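You operate a simulated robot arm through the tools that you are given. There is no shell and no other tool. Be economical: measure what you need, move in short steps, check, and stop when the job is done.

The job below is to be done with a simulated two-armed robot. You get a single attempt, and the scene is never put back.

Task
Wipe up the spill on the table top with the yellow cloth and put it back.

The check looks at the end state, three seconds after you hand in, the way a careful person would. Anything else that was tipped, shoved, dropped, spilled or broken makes it a failure. Flat cloth is picked up by pressing the open fingertips on it (5 to 10 N) and closing them slowly along it; thin cloth reads only 2 to 8 mm in the jaws.

Robot
Two 7-joint arms with two-finger parallel grippers on one trunk, on a base that drives. Base frame: it is fixed to the floor where the robot stands at the start and does not move with it; the origin is under the middle of the robot, x ahead of it, y to its left, z up. Readings come in m, degrees, newtons and seconds.
The left shoulder is at the start at [0.05, 0.168, 1.085], the right one opposite. With the tool pointing down near the work surface each hand reaches from about 0.1 to 0.66 m from the robot's upright axis, wherever it stands, measured 20 degrees to its own side. Payload 1.57 kg a hand.
The tool frame of a hand sits at the grasp point between the pads (the TCP): z along the fingers, y along the line on which they close. The tips reach 0.03 m beyond it. The gripper opens to 0.08 m. The fingers are 0.017 m wide and 0.012 m thick; the gripper's body (0.04 by 0.082 m) begins 0.08 m behind the TCP.
Orientation is that of the tool frame in the base frame, as a unit quaternion [w, x, y, z]. With the fingers straight down and closing along the base's y, the tool's x points along the base's -x, its y along +y and its z along -z.

Tools
- The arms move only by the tool send_rows. It takes "left_steps", "right_steps" or both (then of equal length, played together; a hand with none holds still); each is a list of rows, each a list of 7 numbers: the opening, from 0 (shut) to 1 (fully open), then the shift along the tool's x, y, z in m, then the turn, a rotation vector about the tool's x, y, z in degrees. In form: [[claw, tx, ty, tz, rx, ry, rz], ...]. A call has 1 to 20 rows; each row shifts and turns the commanded pose from where the row before left it, along the tool's axes as they then stand. A row lasts 0.2 s, in which the tool goes at most 0.05 m and 8.6 degrees; a call with a longer step from one row to the next is refused whole, and so is a gripper value outside its range. Where a pose cannot be reached the arm comes as near as it can. A force on the tool above 40 N (or 10 N above the force at the start of the call, whichever is more), or a blocked arm, ends the call early, and 0.2 s more pass. The fingers move at their own pace (about 0.045 m/s each) and stop on an object; they squeeze with about 28 N. The grip force told is the motor's: it shows also when the fingers shut on nothing. Time passes only in rows, and 0.2 s behind the last, so rows that do not move let the fingers close. It gives the time, the measured TCP pose, the force on the tool (base axes), the opening and the grip force at its end, in the units of the frame above (readings bear some noise), with the torque about the TCP (base axes, N m) and any sound that the robot's microphone picked up.
- Cameras (640 x 400 px; columns grow to the right, rows downward): "scene" is now at [0.1383, -0.0045, 1.3217]; the picture's right is [-0.06, -1.00, 0.00], its down [-0.39, 0.02, -0.92] and it looks along [0.92, -0.06, -0.39] (base axes); focal length 276 px, centre (320, 200). "left" rides on the left gripper at [0.072, 0.007, -0.122] in its tool frame; the picture's right is [-0.09, 1.00, 0.00], its down [-0.84, -0.08, -0.54] and it looks along [-0.54, -0.05, 0.84] (tool axes); focal length 238 px, centre (320, 200). "right" rides on the right gripper at [0.072, -0.007, -0.122] in its tool frame; the picture's right is [0.09, 1.00, 0.00], its down [-0.84, 0.08, -0.54] and it looks along [-0.54, 0.05, 0.84] (tool axes); focal length 238 px, centre (320, 200). There is no depth. A picture from a camera that has moved, and an enlarged one, comes with that camera's place and axes in the base frame and with its lens. The place of the scene camera against the robot may be out by one fixed shift of up to 0.012 m in any direction.
- snapshot(camera): a new picture of that camera. No time passes.
- raise_lower(by): slides the trunk up (or, below 0, down) by that many m; the arms and the scene camera ride with it, the base frame stays. It gives what a move gives, with no picture.
- base_move(legs): drives the robot by 1 to 6 legs, each [ahead, left, turn to the left] in m, m and degrees, along the robot's own axes; the way and the turn of a leg run together, so that a leg with both is an arc; at most 1.5 m and 180 degrees a leg. The arms and the cameras ride along, it lands a little off, and it stops where it bumps. It gives what a move gives.
- turn_head(pan, tilt): turns the head with the scene camera to pan (to the left, within 80 degrees either way) and tilt (down, from -29 to 69), counted from straight ahead of the robot. It gives what a move gives.
- inspect(camera, box): a new picture of the part [left, top, right, bottom] of that camera's present view, enlarged. No time passes.
- close_job(): hands the job in; it is judged then, once.

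Go step by step. Nothing tells you exact positions but the pictures and the camera data: compare them with the known pose of the tool, close in by small moves and look again before you grip or let go. The budget is 120 turns and 108 pictures, counting those below and the enlarged ones. Unless the task says otherwise, let go and move clear before handing in, and close with one line.

The tools are called by a JSON object that holds its "fn" and its "kwargs". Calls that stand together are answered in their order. send_rows: Moves the arms, as the interface text tells. Its arguments: {"type":"object","properties":{"left_steps":{"type":"array","items":{"type":"array","items":{"type":"number"}}},"right_steps":{"type":"array","items":{"type":"array","items":{"type":"number"}}}},"required":[]} The other tools are called the same way: raise_lower (by) slides the trunk up or down; base_move (legs) drives the base; turn_head (pan, tilt) turns the head that bears the scene camera; snapshot (camera) takes a picture; inspect (camera, box) takes an enlarged picture of a part of a camera's view; close_job () hands the job in.

At the start:

```text
clock: 0.0
left_eef_pos: [0.5451, 0.1671, 1.1593]
left_tool_rot: [0.0, 0.0, 1.0, 0.001]
left_force: [-0.8, -0.7, 0.1]
left_torque: [-0.02, -0.03, 0.02]
left_gripper_width: 0.0799
left_gripper_force: 0.1
right_eef_pos: [0.497, -0.3018, 0.9868]
right_tool_rot: [0.0, 0.0, 1.0, 0.0]
right_force: [0.0, 0.3, 0.1]
right_torque: [0.0, 0.01, -0.02]
right_gripper_width: 0.08
right_gripper_force: 0.0
trunk travel left (down, up): [-0.254, 0.189]
robot x, y, heading: [-0.0011, -0.0001, 0.1]
head pan, tilt: [-3.6, 22.8]
```

scene: 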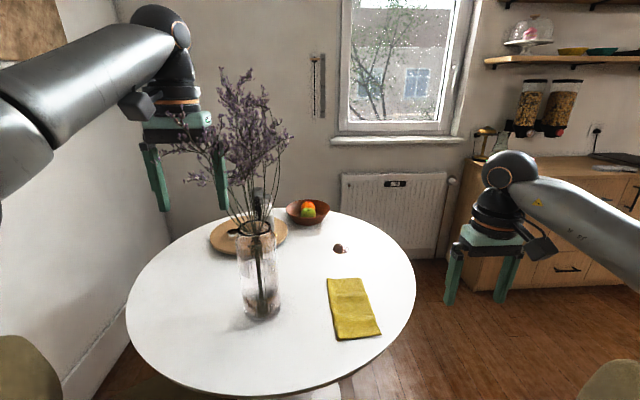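
right: 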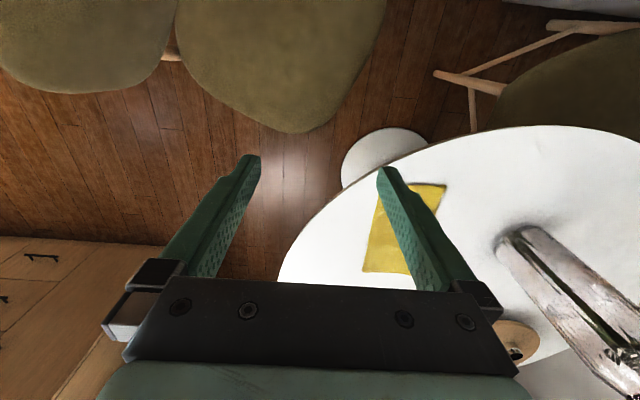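
left: 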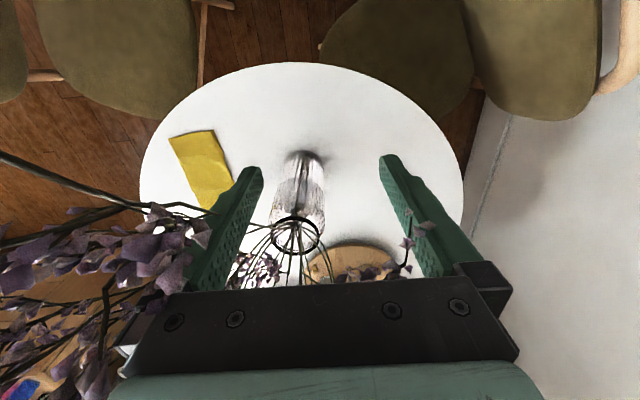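

I see a round white table with a vase, a tray, a bowl of fruit, a yellow cloth and a small dark spot near the middle right. I'll look closer to find the spill.

{"fn": "inspect", "kwargs": {"camera": "scene", "box": [280, 190, 420, 350]}}

{"fn": "inspect", "kwargs": {"camera": "scene", "box": [120, 190, 420, 390]}}

```text
2.50 times, centred on (350, 270) of scene
camera zoom: at [0.1383, -0.0045, 1.3217], right [-0.06, -1.0, 0.0], down [-0.39, 0.02, -0.92], along [0.92, -0.06, -0.39], focal length 690 px, centre (245, 25)
```

zoom: 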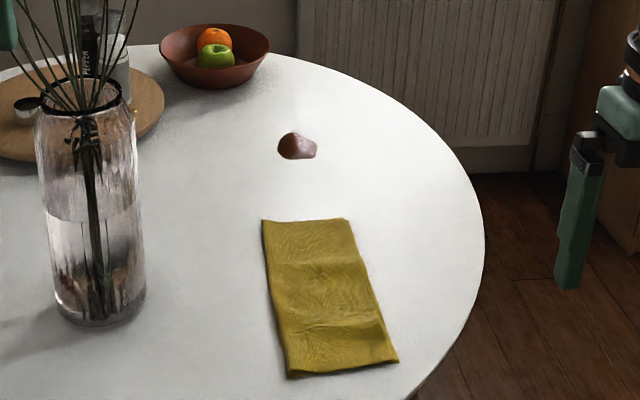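

```text
2.00 times, centred on (270, 290) of scene
camera zoom: at [0.1383, -0.0045, 1.3217], right [-0.06, -1.0, 0.0], down [-0.39, 0.02, -0.92], along [0.92, -0.06, -0.39], focal length 552 px, centre (420, 20)
```

zoom: 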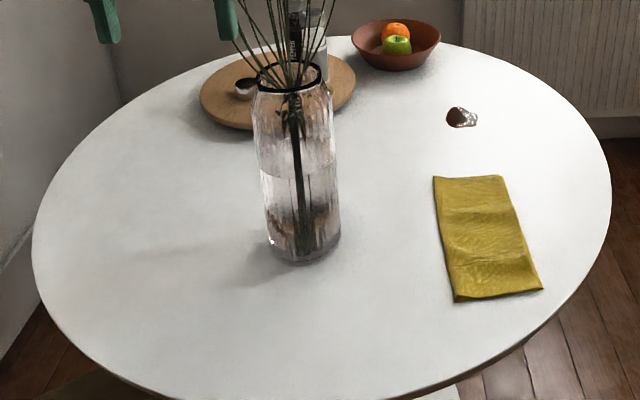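

The brown puddle near (1.0, -0.135) is the spill; the cloth lies around (0.72, -0.13), table height about 0.765. The spill is out of reach from here, so I check where I can drive.

{"fn": "turn_head", "kwargs": {"pan": -10, "tilt": 65}}

{"fn": "snapshot", "kwargs": {"camera": "scene"}}

{"fn": "turn_head", "kwargs": {"pan": -70, "tilt": 45}}

{"fn": "snapshot", "kwargs": {"camera": "scene"}}

```text
clock: 1.1
left_eef_pos: [0.5443, 0.1666, 1.1597]
left_tool_rot: [0.001, 0.0, 1.0, -0.001]
left_force: [-0.5, 0.1, 0.6]
left_torque: [0.03, -0.03, 0.0]
left_gripper_width: 0.08
left_gripper_force: 0.0
right_eef_pos: [0.498, -0.3018, 0.9853]
right_tool_rot: [0.0, -0.001, 1.0, -0.001]
right_force: [-0.3, -0.4, -0.4]
right_torque: [0.0, -0.04, -0.02]
right_gripper_width: 0.0803
right_gripper_force: 0.0
trunk travel left (down, up): [-0.254, 0.189]
robot x, y, heading: [-0.0001, 0.0024, 0.2]
head pan, tilt: [-10.0, 65.0]
```

```text
102 pictures are left
camera scene: at [0.1056, -0.0092, 1.2625], right [-0.17, -0.98, 0.0], down [-0.89, 0.16, -0.42], along [0.42, -0.07, -0.91], focal length 276 px, centre (320, 200)
```

scene: 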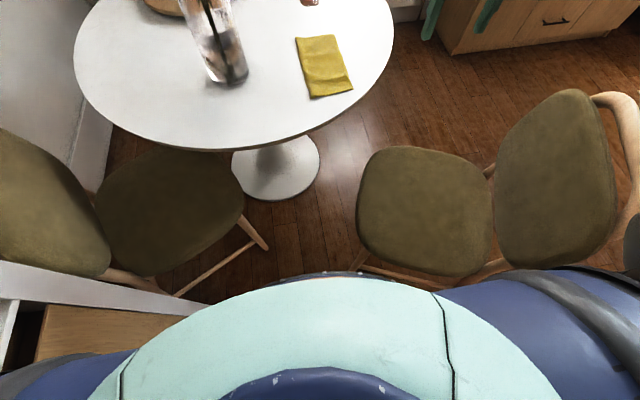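

```text
clock: 2.4
left_eef_pos: [0.5437, 0.1673, 1.1604]
left_tool_rot: [0.001, 0.0, 1.0, 0.0]
left_force: [0.7, -0.1, 0.7]
left_torque: [0.05, -0.02, 0.04]
left_gripper_width: 0.0799
left_gripper_force: 0.0
right_eef_pos: [0.4982, -0.3018, 0.9862]
right_tool_rot: [0.0, 0.0, 1.0, 0.0]
right_force: [0.5, -0.7, -0.2]
right_torque: [0.0, 0.03, -0.04]
right_gripper_width: 0.0801
right_gripper_force: 0.2
trunk travel left (down, up): [-0.254, 0.189]
robot x, y, heading: [-0.0008, -0.0019, -0.1]
head pan, tilt: [-70.0, 45.0]
```

```text
101 pictures are left
camera scene: at [0.0737, -0.0751, 1.2875], right [-0.94, -0.34, 0.0], down [-0.24, 0.66, -0.71], along [0.24, -0.66, -0.71], focal length 276 px, centre (320, 200)
```

scene: 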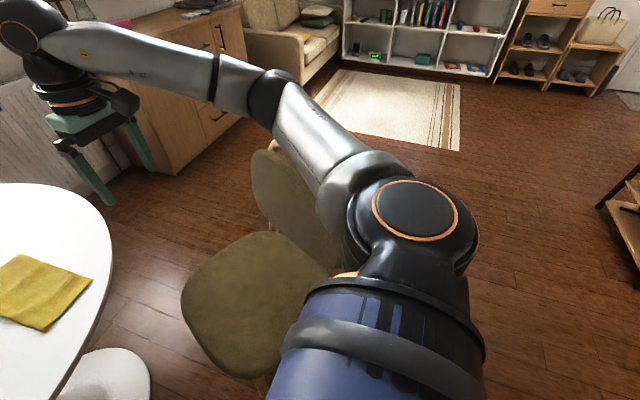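

Chairs block the near side, so I'll go around the right chair and work from the table's right side, facing it. First I back up, slide right, and turn left.

{"fn": "base_move", "kwargs": {"legs": [[-0.2, 0, 0], [0, -1.5, 0], [0, 0, 90]]}}

{"fn": "turn_head", "kwargs": {"pan": -35, "tilt": 35}}

{"fn": "snapshot", "kwargs": {"camera": "scene"}}

```text
clock: 15.0
left_eef_pos: [-0.3517, -0.9933, 1.1605]
left_tool_rot: [-0.001, 0.71, -0.704, -0.001]
left_force: [-0.5, -0.2, -0.3]
left_torque: [-0.02, -0.03, 0.01]
left_gripper_width: 0.0799
left_gripper_force: 0.0
right_eef_pos: [0.1164, -1.0356, 0.9864]
right_tool_rot: [0.0, 0.708, -0.706, 0.001]
right_force: [0.0, -0.7, 0.5]
right_torque: [0.0, 0.03, -0.01]
right_gripper_width: 0.08
right_gripper_force: 0.0
trunk travel left (down, up): [-0.254, 0.189]
robot x, y, heading: [-0.1824, -1.5359, 90.4]
head pan, tilt: [-70.0, 45.0]
```

```text
clock: 16.0
left_eef_pos: [-0.3526, -0.993, 1.1594]
left_tool_rot: [-0.001, 0.709, -0.706, -0.001]
left_force: [0.0, 0.1, -0.1]
left_torque: [0.0, 0.0, -0.02]
left_gripper_width: 0.0799
left_gripper_force: 0.0
right_eef_pos: [0.1161, -1.0353, 0.9859]
right_tool_rot: [-0.001, 0.709, -0.705, 0.0]
right_force: [-0.2, -0.8, -0.2]
right_torque: [-0.01, 0.0, 0.03]
right_gripper_width: 0.0801
right_gripper_force: 0.1
trunk travel left (down, up): [-0.254, 0.189]
robot x, y, heading: [-0.1838, -1.5344, 90.2]
head pan, tilt: [-35.0, 35.0]
```

```text
100 pictures are left
camera scene: at [-0.1268, -1.4216, 1.3023], right [0.82, -0.57, 0.0], down [-0.33, -0.47, -0.82], along [0.47, 0.67, -0.57], focal length 276 px, centre (320, 200)
```

scene: 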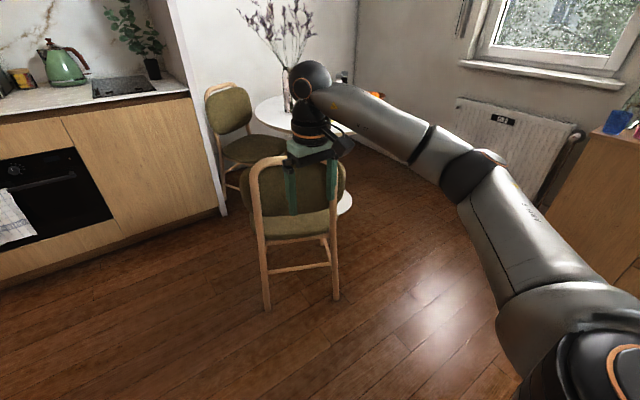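

The way along +x is clear. I slide right about 1.2 m, to x ≈ 1.05, and look at the table.

{"fn": "base_move", "kwargs": {"legs": [[0, -1.22, 0], [0.35, 0, 0]]}}

{"fn": "turn_head", "kwargs": {"pan": 0, "tilt": 45}}

{"fn": "snapshot", "kwargs": {"camera": "scene"}}

```text
clock: 24.2
left_eef_pos: [0.9116, -0.6437, 1.1599]
left_tool_rot: [0.001, -0.705, 0.71, 0.001]
left_force: [0.8, -0.8, 1.1]
left_torque: [-0.03, 0.04, -0.03]
left_gripper_width: 0.0799
left_gripper_force: 0.0
right_eef_pos: [1.3818, -0.6915, 0.9853]
right_tool_rot: [0.0, -0.705, 0.71, 0.0]
right_force: [0.2, 0.4, 0.1]
right_torque: [-0.06, 0.0, 0.0]
right_gripper_width: 0.08
right_gripper_force: 0.1
trunk travel left (down, up): [-0.254, 0.189]
robot x, y, heading: [1.0754, -1.1867, 89.6]
head pan, tilt: [-35.0, 35.0]
```

```text
clock: 25.2
left_eef_pos: [0.9136, -0.6421, 1.1591]
left_tool_rot: [0.002, -0.704, 0.71, 0.001]
left_force: [0.5, -0.4, 0.2]
left_torque: [0.04, -0.01, 0.0]
left_gripper_width: 0.0799
left_gripper_force: 0.1
right_eef_pos: [1.3831, -0.6923, 0.9869]
right_tool_rot: [0.0, -0.704, 0.71, 0.0]
right_force: [0.0, -0.2, -0.2]
right_torque: [-0.01, -0.01, -0.02]
right_gripper_width: 0.0801
right_gripper_force: 0.1
trunk travel left (down, up): [-0.254, 0.189]
robot x, y, heading: [1.0705, -1.1884, 89.5]
head pan, tilt: [0.0, 45.0]
```

```text
99 pictures are left
camera scene: at [1.0822, -1.0656, 1.2875], right [1.0, -0.01, 0.0], down [-0.01, -0.71, -0.71], along [0.01, 0.71, -0.71], focal length 276 px, centre (320, 200)
```

scene: 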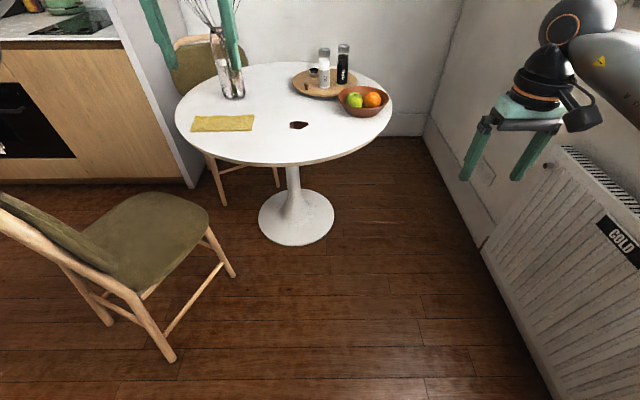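

The spill is at about (1.01, -0.145) and the cloth's nearest end is at x ≈ 0.84. I move toward the table in a cautious step.

{"fn": "base_move", "kwargs": {"legs": [[0.36, 0.03, 0]]}}

{"fn": "turn_head", "kwargs": {"pan": 10, "tilt": 60}}

{"fn": "snapshot", "kwargs": {"camera": "scene"}}

{"fn": "snapshot", "kwargs": {"camera": "left"}}

```text
clock: 27.6
left_eef_pos: [0.8843, -0.2713, 1.159]
left_tool_rot: [0.0, -0.705, 0.71, 0.0]
left_force: [0.2, -0.1, 0.0]
left_torque: [0.02, -0.01, -0.02]
left_gripper_width: 0.0798
left_gripper_force: 0.0
right_eef_pos: [1.3532, -0.3203, 0.986]
right_tool_rot: [-0.001, -0.704, 0.71, 0.001]
right_force: [-0.8, 0.9, 0.1]
right_torque: [-0.02, -0.01, 0.0]
right_gripper_width: 0.0799
right_gripper_force: 0.0
trunk travel left (down, up): [-0.254, 0.189]
robot x, y, heading: [1.0493, -0.8129, 89.7]
head pan, tilt: [0.0, 45.0]
```

```text
clock: 28.3
left_eef_pos: [0.8841, -0.2726, 1.1601]
left_tool_rot: [0.001, -0.705, 0.709, 0.001]
left_force: [0.8, -0.1, 0.3]
left_torque: [0.0, -0.01, -0.03]
left_gripper_width: 0.08
left_gripper_force: 0.0
right_eef_pos: [1.3534, -0.32, 0.9869]
right_tool_rot: [-0.001, -0.705, 0.709, 0.001]
right_force: [-1.0, -0.2, 0.6]
right_torque: [0.03, 0.01, 0.01]
right_gripper_width: 0.0802
right_gripper_force: 0.2
trunk travel left (down, up): [-0.254, 0.189]
robot x, y, heading: [1.0475, -0.8198, 89.5]
head pan, tilt: [10.0, 60.0]
```

```text
98 pictures are left
camera scene: at [1.0427, -0.7098, 1.2681], right [0.99, 0.17, 0.0], down [0.14, -0.85, -0.5], along [-0.08, 0.49, -0.87], focal length 276 px, centre (320, 200)
```

scene: 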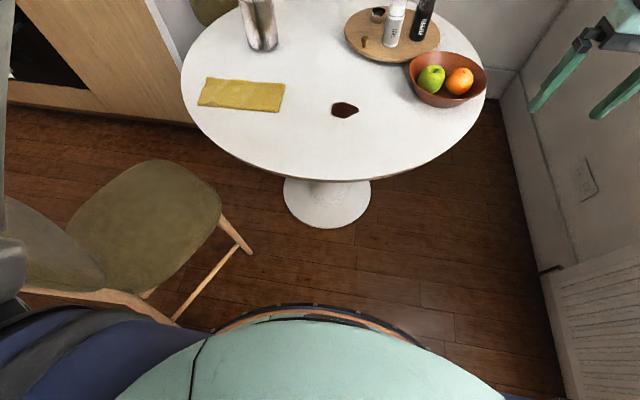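

```text
97 pictures are left
camera left: at [0.876, -0.3443, 1.2824], right [-1.0, 0.1, 0.0], down [0.08, 0.84, 0.54], along [0.05, 0.54, -0.84], focal length 238 px, centre (320, 200)
```

left: 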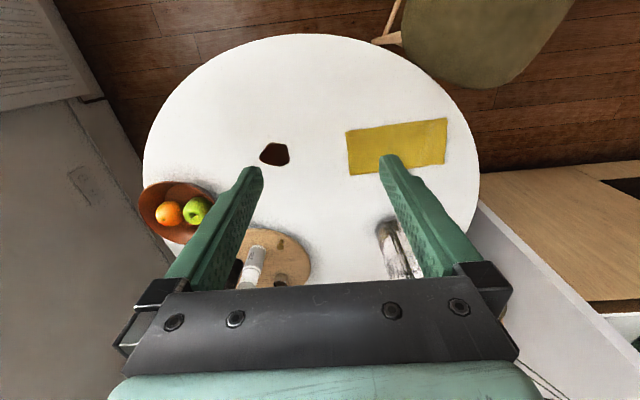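

The left camera gives the cloth at x 0.61–0.83, y −0.19–−0.08 and the spill at (1.00, −0.148). I move a little closer so that both come within the left hand's reach.

{"fn": "base_move", "kwargs": {"legs": [[0.11, 0.08, 0]]}}

{"fn": "snapshot", "kwargs": {"camera": "scene"}}

{"fn": "snapshot", "kwargs": {"camera": "left"}}

```text
clock: 29.6
left_eef_pos: [0.8035, -0.1629, 1.1606]
left_tool_rot: [0.0, -0.705, 0.71, 0.0]
left_force: [0.0, 0.4, 0.4]
left_torque: [0.0, 0.01, -0.02]
left_gripper_width: 0.08
left_gripper_force: 0.0
right_eef_pos: [1.2732, -0.2107, 0.9859]
right_tool_rot: [0.0, -0.704, 0.71, 0.0]
right_force: [0.5, 0.5, 0.7]
right_torque: [-0.02, -0.01, -0.02]
right_gripper_width: 0.0797
right_gripper_force: 0.1
trunk travel left (down, up): [-0.254, 0.189]
robot x, y, heading: [0.9679, -0.7085, 89.5]
head pan, tilt: [10.0, 60.0]
```

```text
96 pictures are left
camera scene: at [0.9625, -0.5999, 1.268], right [0.99, 0.17, 0.0], down [0.14, -0.85, -0.5], along [-0.08, 0.49, -0.87], focal length 276 px, centre (320, 200)
```

scene: 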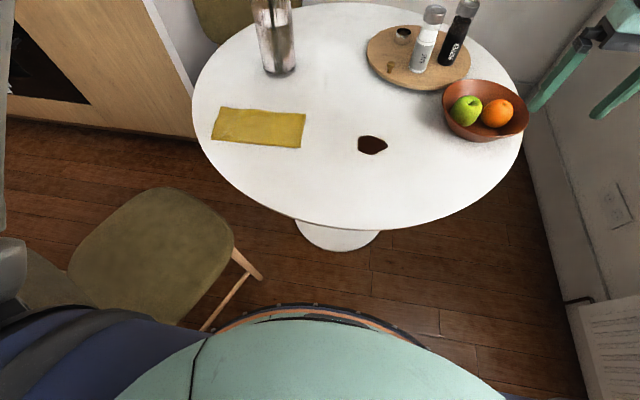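

```text
95 pictures are left
camera left: at [0.7961, -0.2344, 1.282], right [-0.99, 0.1, 0.0], down [0.08, 0.84, 0.54], along [0.05, 0.54, -0.84], focal length 238 px, centre (320, 200)
```

left: 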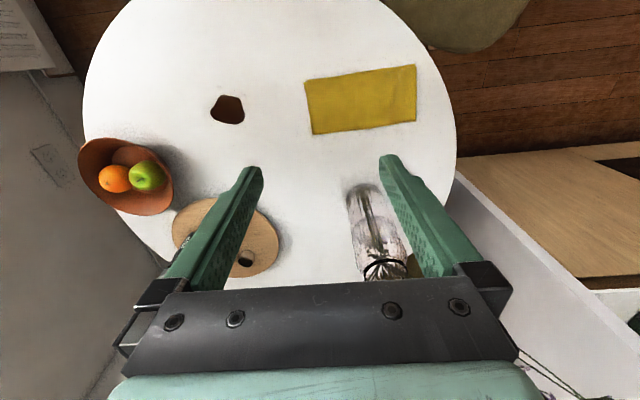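

Estimates agree: spill (0.995, −0.145), cloth centre (0.72, −0.134). I bring the left hand over the cloth and down to a few centimetres above it.

{"fn": "send_rows", "kwargs": {"left_steps": [[1, -0.014, 0.035, 0, 0, 0, 0], [1, -0.014, 0.035, 0, 0, 0, 0], [1, 0, 0, 0.045, 0, 0, 0], [1, 0, 0, 0.045, 0, 0, 0], [1, 0, 0, 0.045, 0, 0, 0], [1, 0, 0, 0.045, 0, 0, 0], [1, 0, 0, 0.045, 0, 0, 0], [1, 0, 0, 0.045, 0, 0, 0], [1, 0, 0, 0.03, 0, 0, 0], [1, 0, 0, 0, 0, 0, 0]]}}

{"fn": "snapshot", "kwargs": {"camera": "left"}}

{"fn": "snapshot", "kwargs": {"camera": "scene"}}

```text
clock: 31.8
left_eef_pos: [0.7658, -0.1486, 0.8584]
left_tool_rot: [0.001, -0.705, 0.709, 0.001]
left_force: [0.4, -0.1, 0.0]
left_torque: [0.03, 0.03, -0.01]
left_gripper_width: 0.0801
left_gripper_force: 0.1
left hand out of reach, approached as far as the arm can: row 1, 2
right_eef_pos: [1.274, -0.2125, 0.986]
right_tool_rot: [0.0, -0.705, 0.71, -0.001]
right_force: [-0.5, 0.5, 0.0]
right_torque: [-0.01, -0.04, 0.0]
right_gripper_width: 0.08
right_gripper_force: 0.0
trunk travel left (down, up): [-0.254, 0.189]
robot x, y, heading: [0.9668, -0.7117, 89.5]
head pan, tilt: [10.0, 60.0]
```

```text
94 pictures are left
camera left: at [0.7577, -0.2206, 0.9799], right [-1.0, 0.1, 0.0], down [0.08, 0.83, 0.54], along [0.05, 0.54, -0.84], focal length 238 px, centre (320, 200)
```

left: 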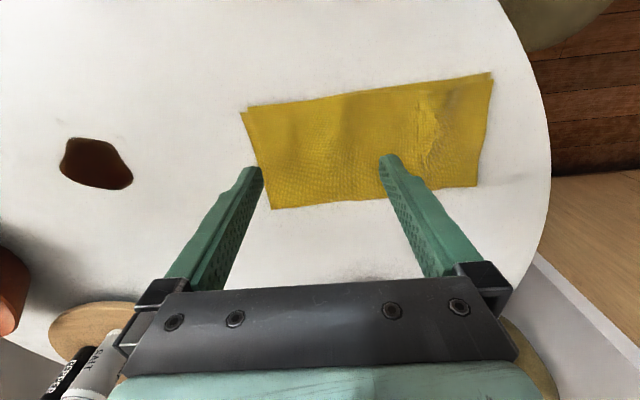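

```text
93 pictures are left
camera scene: at [0.9629, -0.6005, 1.268], right [0.99, 0.17, 0.0], down [0.14, -0.85, -0.5], along [-0.08, 0.49, -0.87], focal length 276 px, centre (320, 200)
```

scene: 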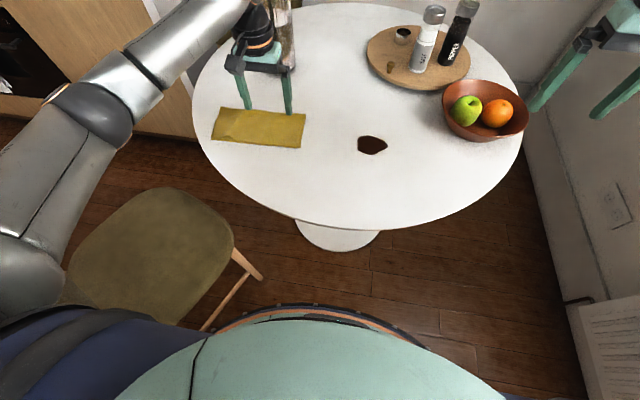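

Part of the sideways shift was out of reach while the hand was high, so I finish it here low down and come down close to the cloth.

{"fn": "send_rows", "kwargs": {"left_steps": [[1, -0.005, 0.018, 0, 0, 0, 0], [1, -0.004, 0.018, 0, 0, 0, 0], [1, 0, 0, 0.02, 0, 0, 0], [1, 0, 0, 0.02, 0, 0, 0], [1, 0, 0, 0, 0, 0, 0]]}}

{"fn": "snapshot", "kwargs": {"camera": "left"}}

```text
clock: 33.0
left_eef_pos: [0.732, -0.1421, 0.8178]
left_tool_rot: [0.001, -0.704, 0.71, 0.001]
left_force: [-0.2, -0.3, 0.9]
left_torque: [0.02, -0.03, -0.02]
left_gripper_width: 0.0799
left_gripper_force: 0.0
right_eef_pos: [1.2747, -0.2122, 0.9861]
right_tool_rot: [0.0, -0.704, 0.71, 0.0]
right_force: [0.4, 0.0, -0.7]
right_torque: [-0.03, 0.0, 0.04]
right_gripper_width: 0.0798
right_gripper_force: 0.0
trunk travel left (down, up): [-0.254, 0.189]
robot x, y, heading: [0.9724, -0.7117, 89.6]
head pan, tilt: [10.0, 60.0]
```

```text
92 pictures are left
camera left: at [0.7233, -0.213, 0.9399], right [-0.99, 0.1, 0.0], down [0.08, 0.83, 0.54], along [0.05, 0.54, -0.84], focal length 238 px, centre (320, 200)
```

left: 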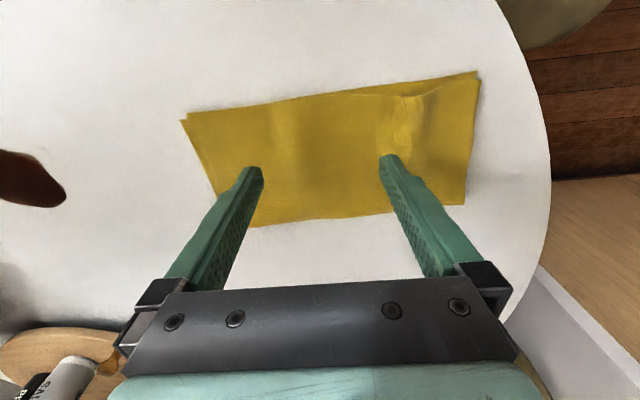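

Both fingertips stand over the middle of the cloth. I go down in small steps to feel for contact.

{"fn": "send_rows", "kwargs": {"left_steps": [[1, 0, 0, 0.008, 0, 0, 0], [1, 0, 0, 0.006, 0, 0, 0], [1, 0, 0, 0.003, 0, 0, 0], [1, 0, 0, 0, 0, 0, 0]]}}

```text
clock: 34.0
left_eef_pos: [0.7305, -0.14, 0.8012]
left_tool_rot: [0.0, -0.705, 0.709, 0.001]
left_force: [0.4, -0.7, -0.4]
left_torque: [0.02, 0.01, 0.01]
left_gripper_width: 0.0799
left_gripper_force: 0.1
right_eef_pos: [1.2741, -0.2131, 0.9857]
right_tool_rot: [0.0, -0.704, 0.71, 0.001]
right_force: [0.6, 0.3, -0.9]
right_torque: [0.03, 0.02, 0.04]
right_gripper_width: 0.0801
right_gripper_force: 0.2
trunk travel left (down, up): [-0.254, 0.189]
robot x, y, heading: [0.9653, -0.7069, 89.7]
head pan, tilt: [10.0, 60.0]
```

{"fn": "send_rows", "kwargs": {"left_steps": [[1, 0, 0, 0.003, 0, 0, 0], [1, 0, 0, 0.002, 0, 0, 0], [1, 0, 0, 0, 0, 0, 0]]}}

```text
clock: 34.8
left_eef_pos: [0.7308, -0.141, 0.7965]
left_tool_rot: [0.001, -0.704, 0.71, 0.001]
left_force: [-0.7, 0.2, 0.4]
left_torque: [-0.01, -0.01, 0.01]
left_gripper_width: 0.0799
left_gripper_force: 0.0
right_eef_pos: [1.2729, -0.2125, 0.9859]
right_tool_rot: [-0.001, -0.704, 0.71, 0.0]
right_force: [0.5, 0.8, 0.7]
right_torque: [-0.01, 0.03, 0.03]
right_gripper_width: 0.0799
right_gripper_force: 0.1
trunk travel left (down, up): [-0.254, 0.189]
robot x, y, heading: [0.9674, -0.7073, 89.6]
head pan, tilt: [10.0, 60.0]
```

No contact yet at 0.7965; I continue in 2 mm steps.

{"fn": "send_rows", "kwargs": {"left_steps": [[1, 0, 0, 0.002, 0, 0, 0], [1, 0, 0, 0.002, 0, 0, 0], [1, 0, 0, 0, 0, 0, 0]]}}

```text
clock: 35.6
left_eef_pos: [0.7324, -0.1418, 0.7928]
left_tool_rot: [0.001, -0.705, 0.71, 0.001]
left_force: [0.3, -0.3, 0.6]
left_torque: [0.03, 0.0, 0.0]
left_gripper_width: 0.0799
left_gripper_force: 0.1
right_eef_pos: [1.2734, -0.2109, 0.9861]
right_tool_rot: [0.0, -0.705, 0.709, -0.001]
right_force: [0.4, -0.5, -0.2]
right_torque: [-0.05, 0.0, 0.04]
right_gripper_width: 0.0801
right_gripper_force: 0.2
trunk travel left (down, up): [-0.254, 0.189]
robot x, y, heading: [0.9686, -0.7088, 89.8]
head pan, tilt: [10.0, 60.0]
```

{"fn": "send_rows", "kwargs": {"left_steps": [[1, 0, 0, 0.002, 0, 0, 0], [1, 0, 0, 0.002, 0, 0, 0], [1, 0, 0, 0, 0, 0, 0]]}}

{"fn": "snapshot", "kwargs": {"camera": "left"}}

```text
clock: 36.4
left_eef_pos: [0.7316, -0.1414, 0.7883]
left_tool_rot: [0.0, -0.705, 0.709, 0.001]
left_force: [-0.3, -0.6, 0.0]
left_torque: [-0.01, 0.0, -0.03]
left_gripper_width: 0.0799
left_gripper_force: 0.0
right_eef_pos: [1.2741, -0.2117, 0.986]
right_tool_rot: [-0.001, -0.705, 0.71, 0.0]
right_force: [0.1, -0.2, -0.3]
right_torque: [0.0, -0.04, 0.02]
right_gripper_width: 0.0801
right_gripper_force: 0.1
trunk travel left (down, up): [-0.254, 0.189]
robot x, y, heading: [0.9681, -0.7089, 89.5]
head pan, tilt: [10.0, 60.0]
```

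```text
91 pictures are left
camera left: at [0.723, -0.2129, 0.9109], right [-1.0, 0.1, 0.0], down [0.08, 0.84, 0.54], along [0.05, 0.54, -0.84], focal length 238 px, centre (320, 200)
```

left: 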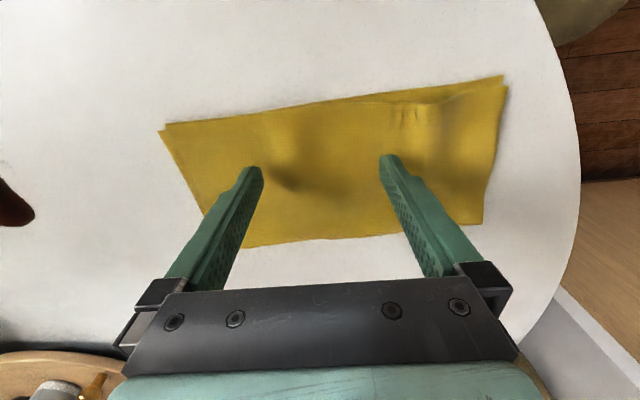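

Shadows show the tips are still a bit above the cloth. I keep going down.

{"fn": "send_rows", "kwargs": {"left_steps": [[1, 0, 0, 0.002, 0, 0, 0], [1, 0, 0, 0.002, 0, 0, 0], [1, 0, 0, 0.002, 0, 0, 0], [1, 0, 0, 0, 0, 0, 0]]}}

```text
clock: 37.4
left_eef_pos: [0.7305, -0.14, 0.7826]
left_tool_rot: [0.0, -0.705, 0.709, 0.001]
left_force: [-0.1, -0.4, 0.1]
left_torque: [0.04, 0.0, -0.01]
left_gripper_width: 0.0802
left_gripper_force: 0.0
right_eef_pos: [1.2734, -0.2129, 0.9863]
right_tool_rot: [0.001, -0.704, 0.71, 0.0]
right_force: [0.1, 0.5, -1.5]
right_torque: [-0.01, 0.02, -0.01]
right_gripper_width: 0.0802
right_gripper_force: 0.1
trunk travel left (down, up): [-0.254, 0.189]
robot x, y, heading: [0.9693, -0.7061, 89.7]
head pan, tilt: [10.0, 60.0]
```

{"fn": "send_rows", "kwargs": {"left_steps": [[1, 0, 0, 0.002, 0, 0, 0], [1, 0, 0, 0.002, 0, 0, 0], [1, 0, 0, 0, 0, 0, 0]]}}

```text
clock: 38.2
left_eef_pos: [0.7319, -0.1405, 0.7818]
left_tool_rot: [0.002, -0.704, 0.71, 0.003]
left_force: [0.3, 1.2, 14.5]
left_torque: [0.01, 0.12, -0.01]
left_gripper_width: 0.0799
left_gripper_force: 0.0
right_eef_pos: [1.2737, -0.2125, 0.9874]
right_tool_rot: [0.0, -0.704, 0.71, 0.001]
right_force: [0.2, -0.1, 1.1]
right_torque: [0.0, -0.02, -0.02]
right_gripper_width: 0.0801
right_gripper_force: 0.1
trunk travel left (down, up): [-0.254, 0.189]
robot x, y, heading: [0.9714, -0.7098, 89.8]
head pan, tilt: [10.0, 60.0]
```

Contact at TCP height 0.782 with 14.5 N. I ease off to about 7 N and close slowly.

{"fn": "send_rows", "kwargs": {"left_steps": [[1, 0, 0, -0.0017, 0, 0, 0], [0.92, 0, 0, 0, 0, 0, 0], [0.84, 0, 0, 0, 0, 0, 0], [0.76, 0, 0, 0, 0, 0, 0], [0.68, 0, 0, 0, 0, 0, 0], [0.6, 0, 0, 0, 0, 0, 0]]}}

{"fn": "snapshot", "kwargs": {"camera": "left"}}

```text
clock: 39.6
left_eef_pos: [0.7325, -0.1403, 0.7823]
left_tool_rot: [0.0, -0.704, 0.71, 0.001]
left_force: [0.3, 0.3, 12.5]
left_torque: [0.0, 0.03, 0.02]
left_gripper_width: 0.047
left_gripper_force: 0.0
right_eef_pos: [1.2737, -0.2131, 0.9868]
right_tool_rot: [0.001, -0.705, 0.71, 0.001]
right_force: [-0.3, 0.1, 1.1]
right_torque: [-0.01, 0.0, -0.01]
right_gripper_width: 0.0801
right_gripper_force: 0.2
trunk travel left (down, up): [-0.254, 0.189]
robot x, y, heading: [0.9656, -0.7054, 89.6]
head pan, tilt: [10.0, 60.0]
```

```text
90 pictures are left
camera left: at [0.7238, -0.2132, 0.9036], right [-0.99, 0.1, 0.0], down [0.08, 0.83, 0.55], along [0.05, 0.54, -0.84], focal length 238 px, centre (320, 200)
```

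left: 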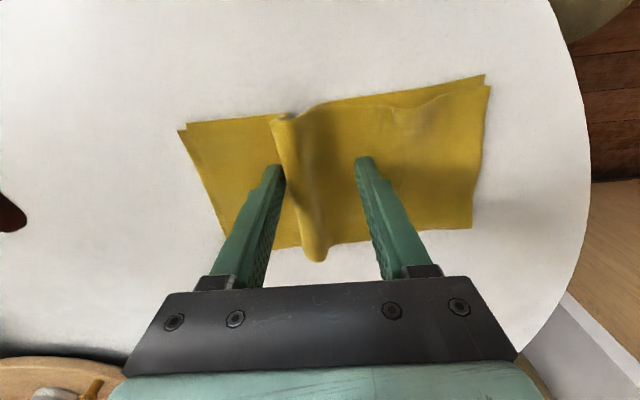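

A ridge of cloth is rising between the fingers. I ease a touch and finish closing.

{"fn": "send_rows", "kwargs": {"left_steps": [[0.52, 0, 0, -0.001, 0, 0, 0], [0.44, 0, 0, 0, 0, 0, 0], [0.36, 0, 0, 0, 0, 0, 0], [0.28, 0, 0, 0, 0, 0, 0], [0.2, 0, 0, 0, 0, 0, 0], [0.12, 0, 0, 0, 0, 0, 0], [0.05, 0, 0, 0, 0, 0, 0], [0, 0, 0, 0, 0, 0, 0], [0, 0, 0, 0, 0, 0, 0], [0, 0, 0, 0, 0, 0, 0]]}}

{"fn": "snapshot", "kwargs": {"camera": "left"}}

```text
clock: 41.8
left_eef_pos: [0.7314, -0.1403, 0.7825]
left_tool_rot: [0.001, -0.704, 0.71, 0.001]
left_force: [1.0, -0.2, 5.7]
left_torque: [-0.01, 0.01, 0.03]
left_gripper_width: 0.0031
left_gripper_force: 24.3
right_eef_pos: [1.2745, -0.2123, 0.9861]
right_tool_rot: [0.0, -0.704, 0.71, 0.001]
right_force: [0.8, 0.3, -0.6]
right_torque: [-0.03, 0.0, -0.04]
right_gripper_width: 0.08
right_gripper_force: 0.1
trunk travel left (down, up): [-0.254, 0.189]
robot x, y, heading: [0.9716, -0.7042, 89.4]
head pan, tilt: [10.0, 60.0]
```

```text
89 pictures are left
camera left: at [0.7233, -0.2128, 0.9039], right [-0.99, 0.1, 0.0], down [0.08, 0.83, 0.54], along [0.05, 0.54, -0.84], focal length 238 px, centre (320, 200)
```

left: 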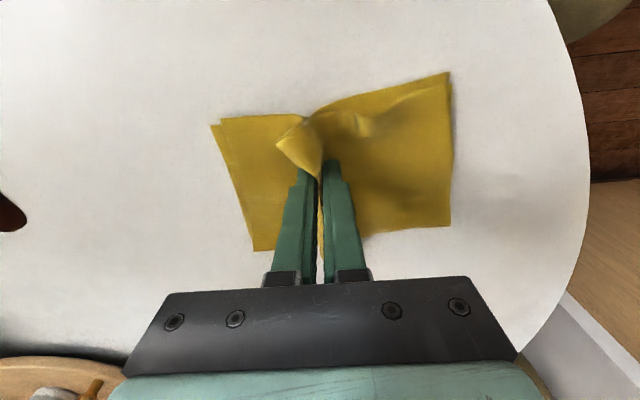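

The cloth is held (3.1 mm in the jaws). I lift it a little and carry it over the spill.

{"fn": "send_rows", "kwargs": {"left_steps": [[0, 0, 0, -0.03, 0, 0, 0], [0, 0, 0, -0.03, 0, 0, 0], [0, 0, -0.03, 0, 0, 0, 0], [0, 0, -0.04, 0, 0, 0, 0], [0, 0, -0.04, 0, 0, 0, 0], [0, 0, -0.04, 0, 0, 0, 0], [0, 0, -0.04, 0, 0, 0, 0], [0, 0.003, -0.04, 0, 0, 0, 0], [0, 0, -0.035, 0, 0, 0, 0], [0, 0, 0, 0, 0, 0, 0]]}}

{"fn": "snapshot", "kwargs": {"camera": "left"}}

{"fn": "snapshot", "kwargs": {"camera": "scene"}}

```text
clock: 44.0
left_eef_pos: [1.0005, -0.1458, 0.842]
left_tool_rot: [0.001, -0.705, 0.71, 0.001]
left_force: [0.2, -0.2, 0.0]
left_torque: [0.02, 0.03, 0.04]
left_gripper_width: 0.0033
left_gripper_force: 24.1
right_eef_pos: [1.2727, -0.2113, 0.9854]
right_tool_rot: [0.0, -0.704, 0.71, 0.0]
right_force: [-0.5, -0.3, -0.6]
right_torque: [-0.01, -0.03, 0.0]
right_gripper_width: 0.08
right_gripper_force: 0.1
trunk travel left (down, up): [-0.254, 0.189]
robot x, y, heading: [0.964, -0.7103, 89.9]
head pan, tilt: [10.0, 60.0]
```

```text
88 pictures are left
camera left: at [0.9918, -0.2173, 0.9635], right [-0.99, 0.1, 0.0], down [0.08, 0.83, 0.54], along [0.05, 0.54, -0.84], focal length 238 px, centre (320, 200)
```

left: 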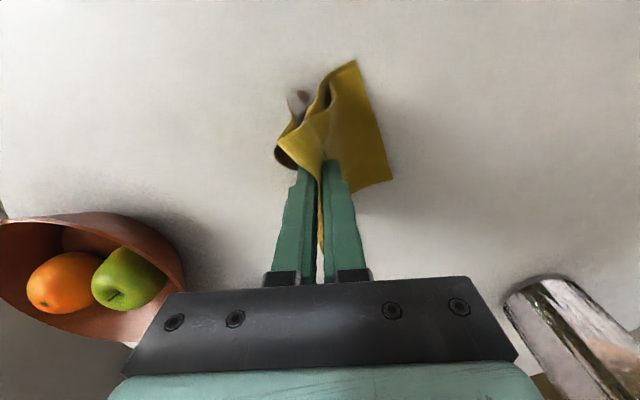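

```text
87 pictures are left
camera scene: at [0.9628, -0.6004, 1.268], right [0.99, 0.17, 0.0], down [0.14, -0.85, -0.5], along [-0.08, 0.49, -0.87], focal length 276 px, centre (320, 200)
```

scene: 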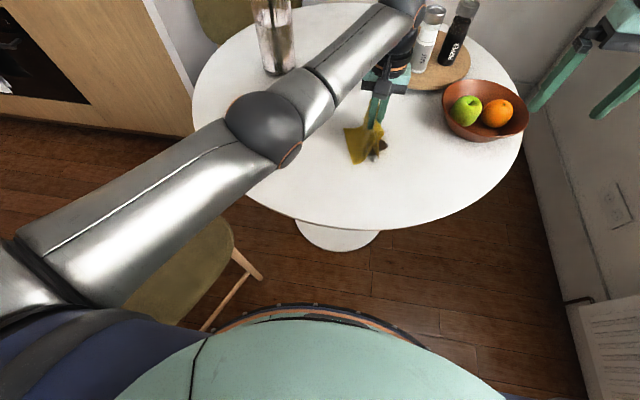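

The cloth hangs over the spill. I lower it, press lightly, and begin strokes of a few centimetres.

{"fn": "send_rows", "kwargs": {"left_steps": [[0, 0, 0, 0.025, 0, 0, 0], [0, 0, 0, 0.02, 0, 0, 0], [0, 0, 0, 0.01, 0, 0, 0], [0, 0, 0, 0.004, 0, 0, 0], [0, 0, 0, 0, 0, 0, 0]]}}

{"fn": "snapshot", "kwargs": {"camera": "left"}}

```text
clock: 45.2
left_eef_pos: [0.9978, -0.145, 0.7868]
left_tool_rot: [0.003, -0.703, 0.711, 0.002]
left_force: [0.9, 2.4, 14.0]
left_torque: [-0.02, -0.03, 0.03]
left_gripper_width: 0.0036
left_gripper_force: 24.1
right_eef_pos: [1.2742, -0.2119, 0.9868]
right_tool_rot: [0.001, -0.705, 0.709, 0.001]
right_force: [0.0, 0.6, -1.0]
right_torque: [-0.01, -0.04, 0.0]
right_gripper_width: 0.0799
right_gripper_force: 0.1
trunk travel left (down, up): [-0.254, 0.189]
robot x, y, heading: [0.9697, -0.708, 89.4]
head pan, tilt: [10.0, 60.0]
```

```text
86 pictures are left
camera left: at [0.9893, -0.2179, 0.907], right [-0.99, 0.1, 0.0], down [0.08, 0.83, 0.55], along [0.06, 0.55, -0.84], focal length 238 px, centre (320, 200)
```

left: 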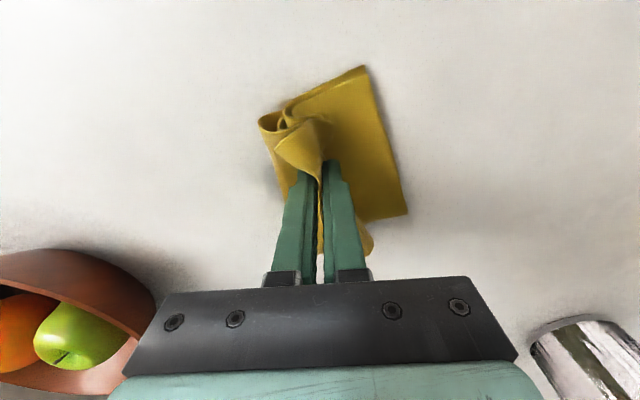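

Pressing at 14 N on the spill. I make gentle strokes covering about ±4 cm each way.

{"fn": "send_rows", "kwargs": {"left_steps": [[0, 0, -0.02, -0.001, 0, 0, 0], [0, 0, -0.02, 0, 0, 0, 0], [0, 0.015, 0.02, 0, 0, 0, 0], [0, 0.015, 0.03, 0, 0, 0, 0], [0, 0.01, 0.03, 0, 0, 0, 0], [0, -0.02, -0.025, 0, 0, 0, 0], [0, -0.02, -0.025, 0, 0, 0, 0], [0, 0, -0.02, 0, 0, 0, 0], [0, -0.015, 0.02, 0, 0, 0, 0], [0, -0.015, 0.03, 0, 0, 0, 0], [0, 0, 0.02, 0, 0, 0, 0], [0, 0.01, -0.02, 0, 0, 0, 0], [0, 0.02, -0.02, 0, 0, 0, 0], [0, 0.02, 0, 0, 0, 0, 0], [0, -0.02, 0, 0, 0, 0, 0], [0, 0, 0, 0, 0, 0, 0]]}}

{"fn": "snapshot", "kwargs": {"camera": "left"}}

```text
clock: 48.6
left_eef_pos: [0.9837, -0.1624, 0.7853]
left_tool_rot: [0.0, -0.705, 0.709, 0.001]
left_force: [0.4, -2.8, 5.3]
left_torque: [-0.07, -0.01, -0.03]
left_gripper_width: 0.0032
left_gripper_force: 24.4
left hand out of reach, approached as far as the arm can: row 1, 2
right_eef_pos: [1.2735, -0.212, 0.9858]
right_tool_rot: [0.001, -0.705, 0.709, 0.0]
right_force: [-0.2, -0.2, 0.9]
right_torque: [-0.03, -0.05, 0.02]
right_gripper_width: 0.0801
right_gripper_force: 0.1
trunk travel left (down, up): [-0.254, 0.189]
robot x, y, heading: [0.9666, -0.7074, 89.5]
head pan, tilt: [10.0, 60.0]
```

```text
85 pictures are left
camera left: at [0.9759, -0.2337, 0.9072], right [-0.99, 0.1, 0.0], down [0.08, 0.84, 0.54], along [0.05, 0.54, -0.84], focal length 238 px, centre (320, 200)
```

left: 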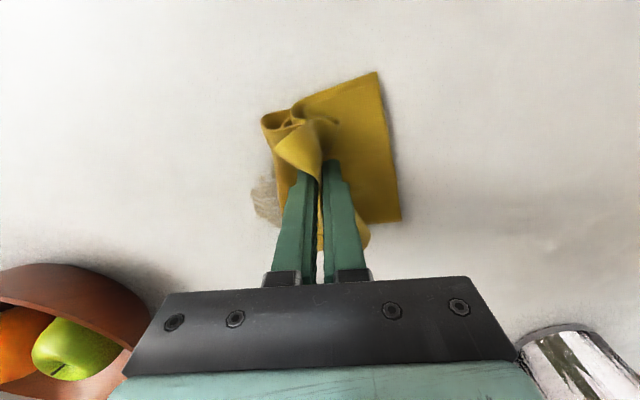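

The stain has faded, with a faint remnant at about (1.03, −0.14). I go on with strokes over there.

{"fn": "send_rows", "kwargs": {"left_steps": [[0, 0, -0.025, 0, 0, 0, 0], [0, 0, -0.025, 0, 0, 0, 0], [0, -0.01, -0.01, 0, 0, 0, 0], [0, -0.01, 0, 0, 0, 0, 0], [0, 0, 0.025, 0, 0, 0, 0], [0, 0, 0.02, 0, 0, 0, 0], [0, -0.01, -0.02, 0, 0, 0, 0], [0, 0, -0.03, 0, 0, 0, 0], [0, 0, 0.03, 0, 0, 0, 0], [0, 0, 0, 0, 0, 0, 0]]}}

{"fn": "snapshot", "kwargs": {"camera": "left"}}

```text
clock: 50.8
left_eef_pos: [0.9787, -0.1499, 0.7873]
left_tool_rot: [0.001, -0.704, 0.71, 0.0]
left_force: [-0.6, 1.4, 0.3]
left_torque: [0.02, 0.02, 0.01]
left_gripper_width: 0.0033
left_gripper_force: 24.7
left hand out of reach, approached as far as the arm can: row 2, 3, 4, 8
right_eef_pos: [1.2747, -0.2117, 0.9857]
right_tool_rot: [0.0, -0.704, 0.71, 0.0]
right_force: [-0.8, 0.6, -0.4]
right_torque: [-0.03, 0.02, -0.02]
right_gripper_width: 0.0801
right_gripper_force: 0.1
trunk travel left (down, up): [-0.254, 0.189]
robot x, y, heading: [0.9616, -0.7052, 89.5]
head pan, tilt: [10.0, 60.0]
```

```text
84 pictures are left
camera left: at [0.9693, -0.2219, 0.9091], right [-0.99, 0.1, 0.0], down [0.08, 0.84, 0.54], along [0.05, 0.54, -0.84], focal length 238 px, centre (320, 200)
```

left: 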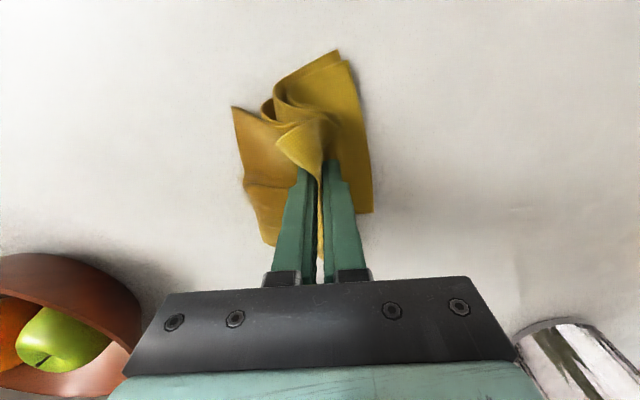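

No stain shows outside the cloth now. I lift and shift toward the cloth's home to see the whole area.

{"fn": "send_rows", "kwargs": {"left_steps": [[0, 0, 0, -0.03, 0, 0, 0], [0, 0, 0, -0.03, 0, 0, 0], [0, 0, 0.04, 0, 0, 0, 0], [0, 0, 0.04, 0, 0, 0, 0], [0, 0, 0.04, 0, 0, 0, 0], [0, 0, 0.04, 0, 0, 0, 0], [0, 0, 0, 0, 0, 0, 0]]}}

{"fn": "inspect", "kwargs": {"camera": "scene", "box": [260, 60, 480, 200]}}

{"fn": "snapshot", "kwargs": {"camera": "left"}}

```text
clock: 52.4
left_eef_pos: [0.8168, -0.1497, 0.8468]
left_tool_rot: [0.0, -0.703, 0.711, 0.001]
left_force: [0.0, -0.3, -1.0]
left_torque: [0.0, 0.02, -0.06]
left_gripper_width: 0.0033
left_gripper_force: 24.3
right_eef_pos: [1.2729, -0.2112, 0.9864]
right_tool_rot: [-0.001, -0.705, 0.709, 0.0]
right_force: [-0.2, -0.1, -0.6]
right_torque: [-0.01, 0.01, -0.03]
right_gripper_width: 0.0801
right_gripper_force: 0.0
trunk travel left (down, up): [-0.254, 0.189]
robot x, y, heading: [0.9688, -0.7062, 89.4]
head pan, tilt: [10.0, 60.0]
```

```text
2.86 times, centred on (370, 130) of scene
camera zoom: at [0.9629, -0.6004, 1.268], right [0.99, 0.17, 0.0], down [0.14, -0.85, -0.5], along [-0.08, 0.49, -0.87], focal length 788 px, centre (177, 400)
```

zoom: 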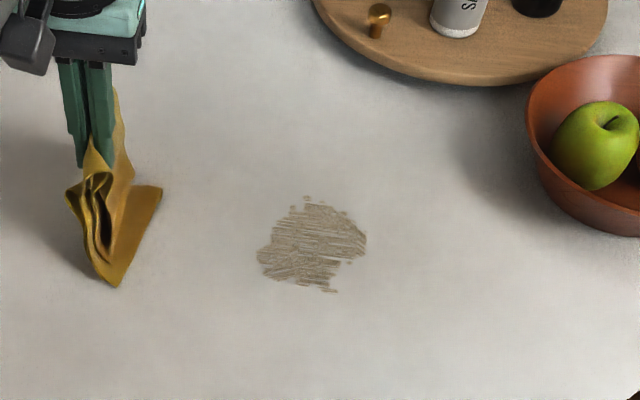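

```text
82 pictures are left
camera left: at [0.8083, -0.2215, 0.9687], right [-0.99, 0.1, 0.0], down [0.08, 0.84, 0.54], along [0.05, 0.54, -0.84], focal length 238 px, centre (320, 200)
```

left: 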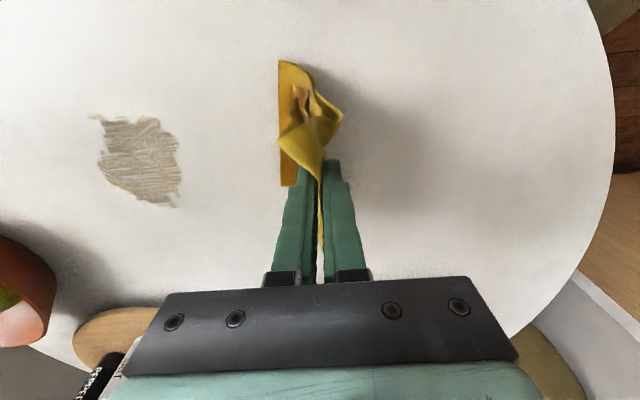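

A thin film is left over roughly x 0.955–1.035, y −0.19–−0.09. There's space at the table edge, so I move the base 4 cm closer for better reach and wipe again with more strokes.

{"fn": "base_move", "kwargs": {"legs": [[0.045, -0.02, 0]]}}

{"fn": "snapshot", "kwargs": {"camera": "left"}}

```text
clock: 53.4
left_eef_pos: [0.8383, -0.1041, 0.8463]
left_tool_rot: [0.001, -0.705, 0.709, 0.001]
left_force: [-0.3, 0.8, -0.4]
left_torque: [-0.01, 0.02, 0.0]
left_gripper_width: 0.0033
left_gripper_force: 24.3
right_eef_pos: [1.2943, -0.1676, 0.9864]
right_tool_rot: [0.0, -0.705, 0.709, 0.0]
right_force: [0.7, 0.7, -0.8]
right_torque: [-0.03, 0.01, -0.04]
right_gripper_width: 0.0802
right_gripper_force: 0.1
trunk travel left (down, up): [-0.254, 0.189]
robot x, y, heading: [0.9858, -0.6654, 89.9]
head pan, tilt: [10.0, 60.0]
```

```text
81 pictures are left
camera left: at [0.8296, -0.1769, 0.9685], right [-0.99, 0.1, 0.0], down [0.08, 0.84, 0.54], along [0.05, 0.54, -0.84], focal length 238 px, centre (320, 200)
```

left: 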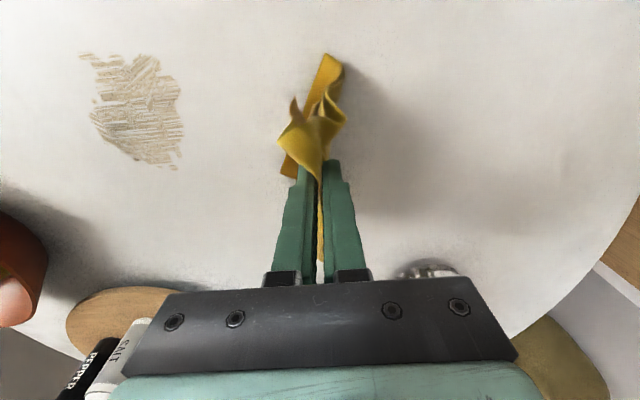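

Good. I place the cloth at the film's near-left corner and press.

{"fn": "send_rows", "kwargs": {"left_steps": [[0, 0.043, -0.04, 0, 0, 0, 0], [0, 0.043, -0.04, 0, 0, 0, 0], [0, 0, -0.03, 0, 0, 0, 0], [0, 0, 0, 0.03, 0, 0, 0], [0, 0, 0, 0.025, 0, 0, 0], [0, 0, 0, 0.008, 0, 0, 0], [0, 0, 0, 0, 0, 0, 0]]}}

```text
refused: row 1 steps farther than a row can; nothing moved
```

{"fn": "send_rows", "kwargs": {"left_steps": [[0, 0.03, -0.035, 0, 0, 0, 0], [0, 0.03, -0.035, 0, 0, 0, 0], [0, 0.026, -0.035, 0, 0, 0, 0], [0, 0, 0, 0.03, 0, 0, 0], [0, 0, 0, 0.025, 0, 0, 0], [0, 0, 0, 0.008, 0, 0, 0], [0, 0, 0, 0, 0, 0, 0]]}}

```text
clock: 55.0
left_eef_pos: [0.9443, -0.1929, 0.785]
left_tool_rot: [0.002, -0.705, 0.709, 0.001]
left_force: [-1.5, 1.1, 13.0]
left_torque: [0.11, -0.03, 0.0]
left_gripper_width: 0.0034
left_gripper_force: 24.4
right_eef_pos: [1.2953, -0.1686, 0.9856]
right_tool_rot: [0.001, -0.704, 0.71, 0.0]
right_force: [0.0, -0.9, -0.5]
right_torque: [-0.03, 0.01, -0.02]
right_gripper_width: 0.0798
right_gripper_force: 0.0
trunk travel left (down, up): [-0.254, 0.189]
robot x, y, heading: [0.9873, -0.6635, 89.7]
head pan, tilt: [10.0, 60.0]
```

Pressing with 13 N. Now the raster strokes along x.

{"fn": "send_rows", "kwargs": {"left_steps": [[0, 0, -0.035, 0, 0, 0, 0], [0, 0, -0.035, 0, 0, 0, 0], [0, 0, -0.035, 0, 0, 0, 0], [0, -0.018, 0.03, 0, 0, 0, 0], [0, 0, 0.035, 0, 0, 0, 0], [0, 0, 0.035, 0, 0, 0, 0], [0, -0.018, -0.03, 0, 0, 0, 0], [0, 0, -0.035, 0, 0, 0, 0], [0, 0, -0.035, 0, 0, 0, 0], [0, -0.018, 0.03, 0, 0, 0, 0], [0, 0, 0.035, 0, 0, 0, 0], [0, 0, 0.035, 0, 0, 0, 0], [0, -0.018, -0.03, 0, 0, 0, 0], [0, 0, -0.035, 0, 0, 0, 0], [0, 0, -0.035, 0, 0, 0, 0], [0, -0.018, 0.03, 0, 0, 0, 0], [0, 0, 0.035, 0, 0, 0, 0], [0, 0, 0.035, 0, 0, 0, 0], [0, 0, 0, 0, 0, 0, 0]]}}

{"fn": "snapshot", "kwargs": {"camera": "left"}}

```text
clock: 59.0
left_eef_pos: [0.9489, -0.1048, 0.7843]
left_tool_rot: [0.001, -0.704, 0.711, 0.001]
left_force: [3.2, 1.8, 9.6]
left_torque: [0.07, -0.18, 0.05]
left_gripper_width: 0.0035
left_gripper_force: 24.3
right_eef_pos: [1.2941, -0.1683, 0.9874]
right_tool_rot: [0.0, -0.704, 0.71, 0.001]
right_force: [0.3, -0.4, 0.1]
right_torque: [-0.03, 0.01, -0.01]
right_gripper_width: 0.0801
right_gripper_force: 0.1
trunk travel left (down, up): [-0.254, 0.189]
robot x, y, heading: [0.9885, -0.6591, 89.6]
head pan, tilt: [10.0, 60.0]
```

```text
80 pictures are left
camera left: at [0.9408, -0.1762, 0.907], right [-0.99, 0.1, 0.0], down [0.08, 0.83, 0.55], along [0.05, 0.54, -0.84], focal length 238 px, centre (320, 200)
```

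left: 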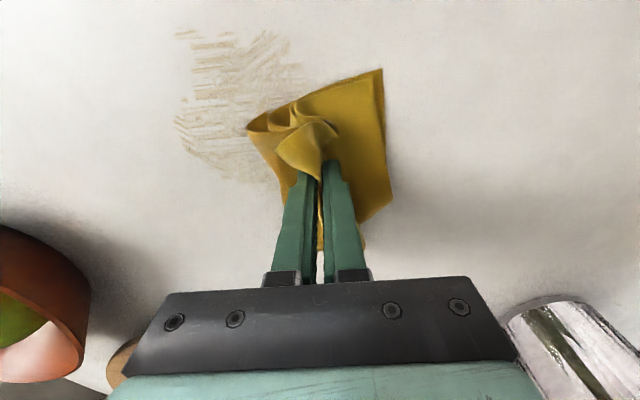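

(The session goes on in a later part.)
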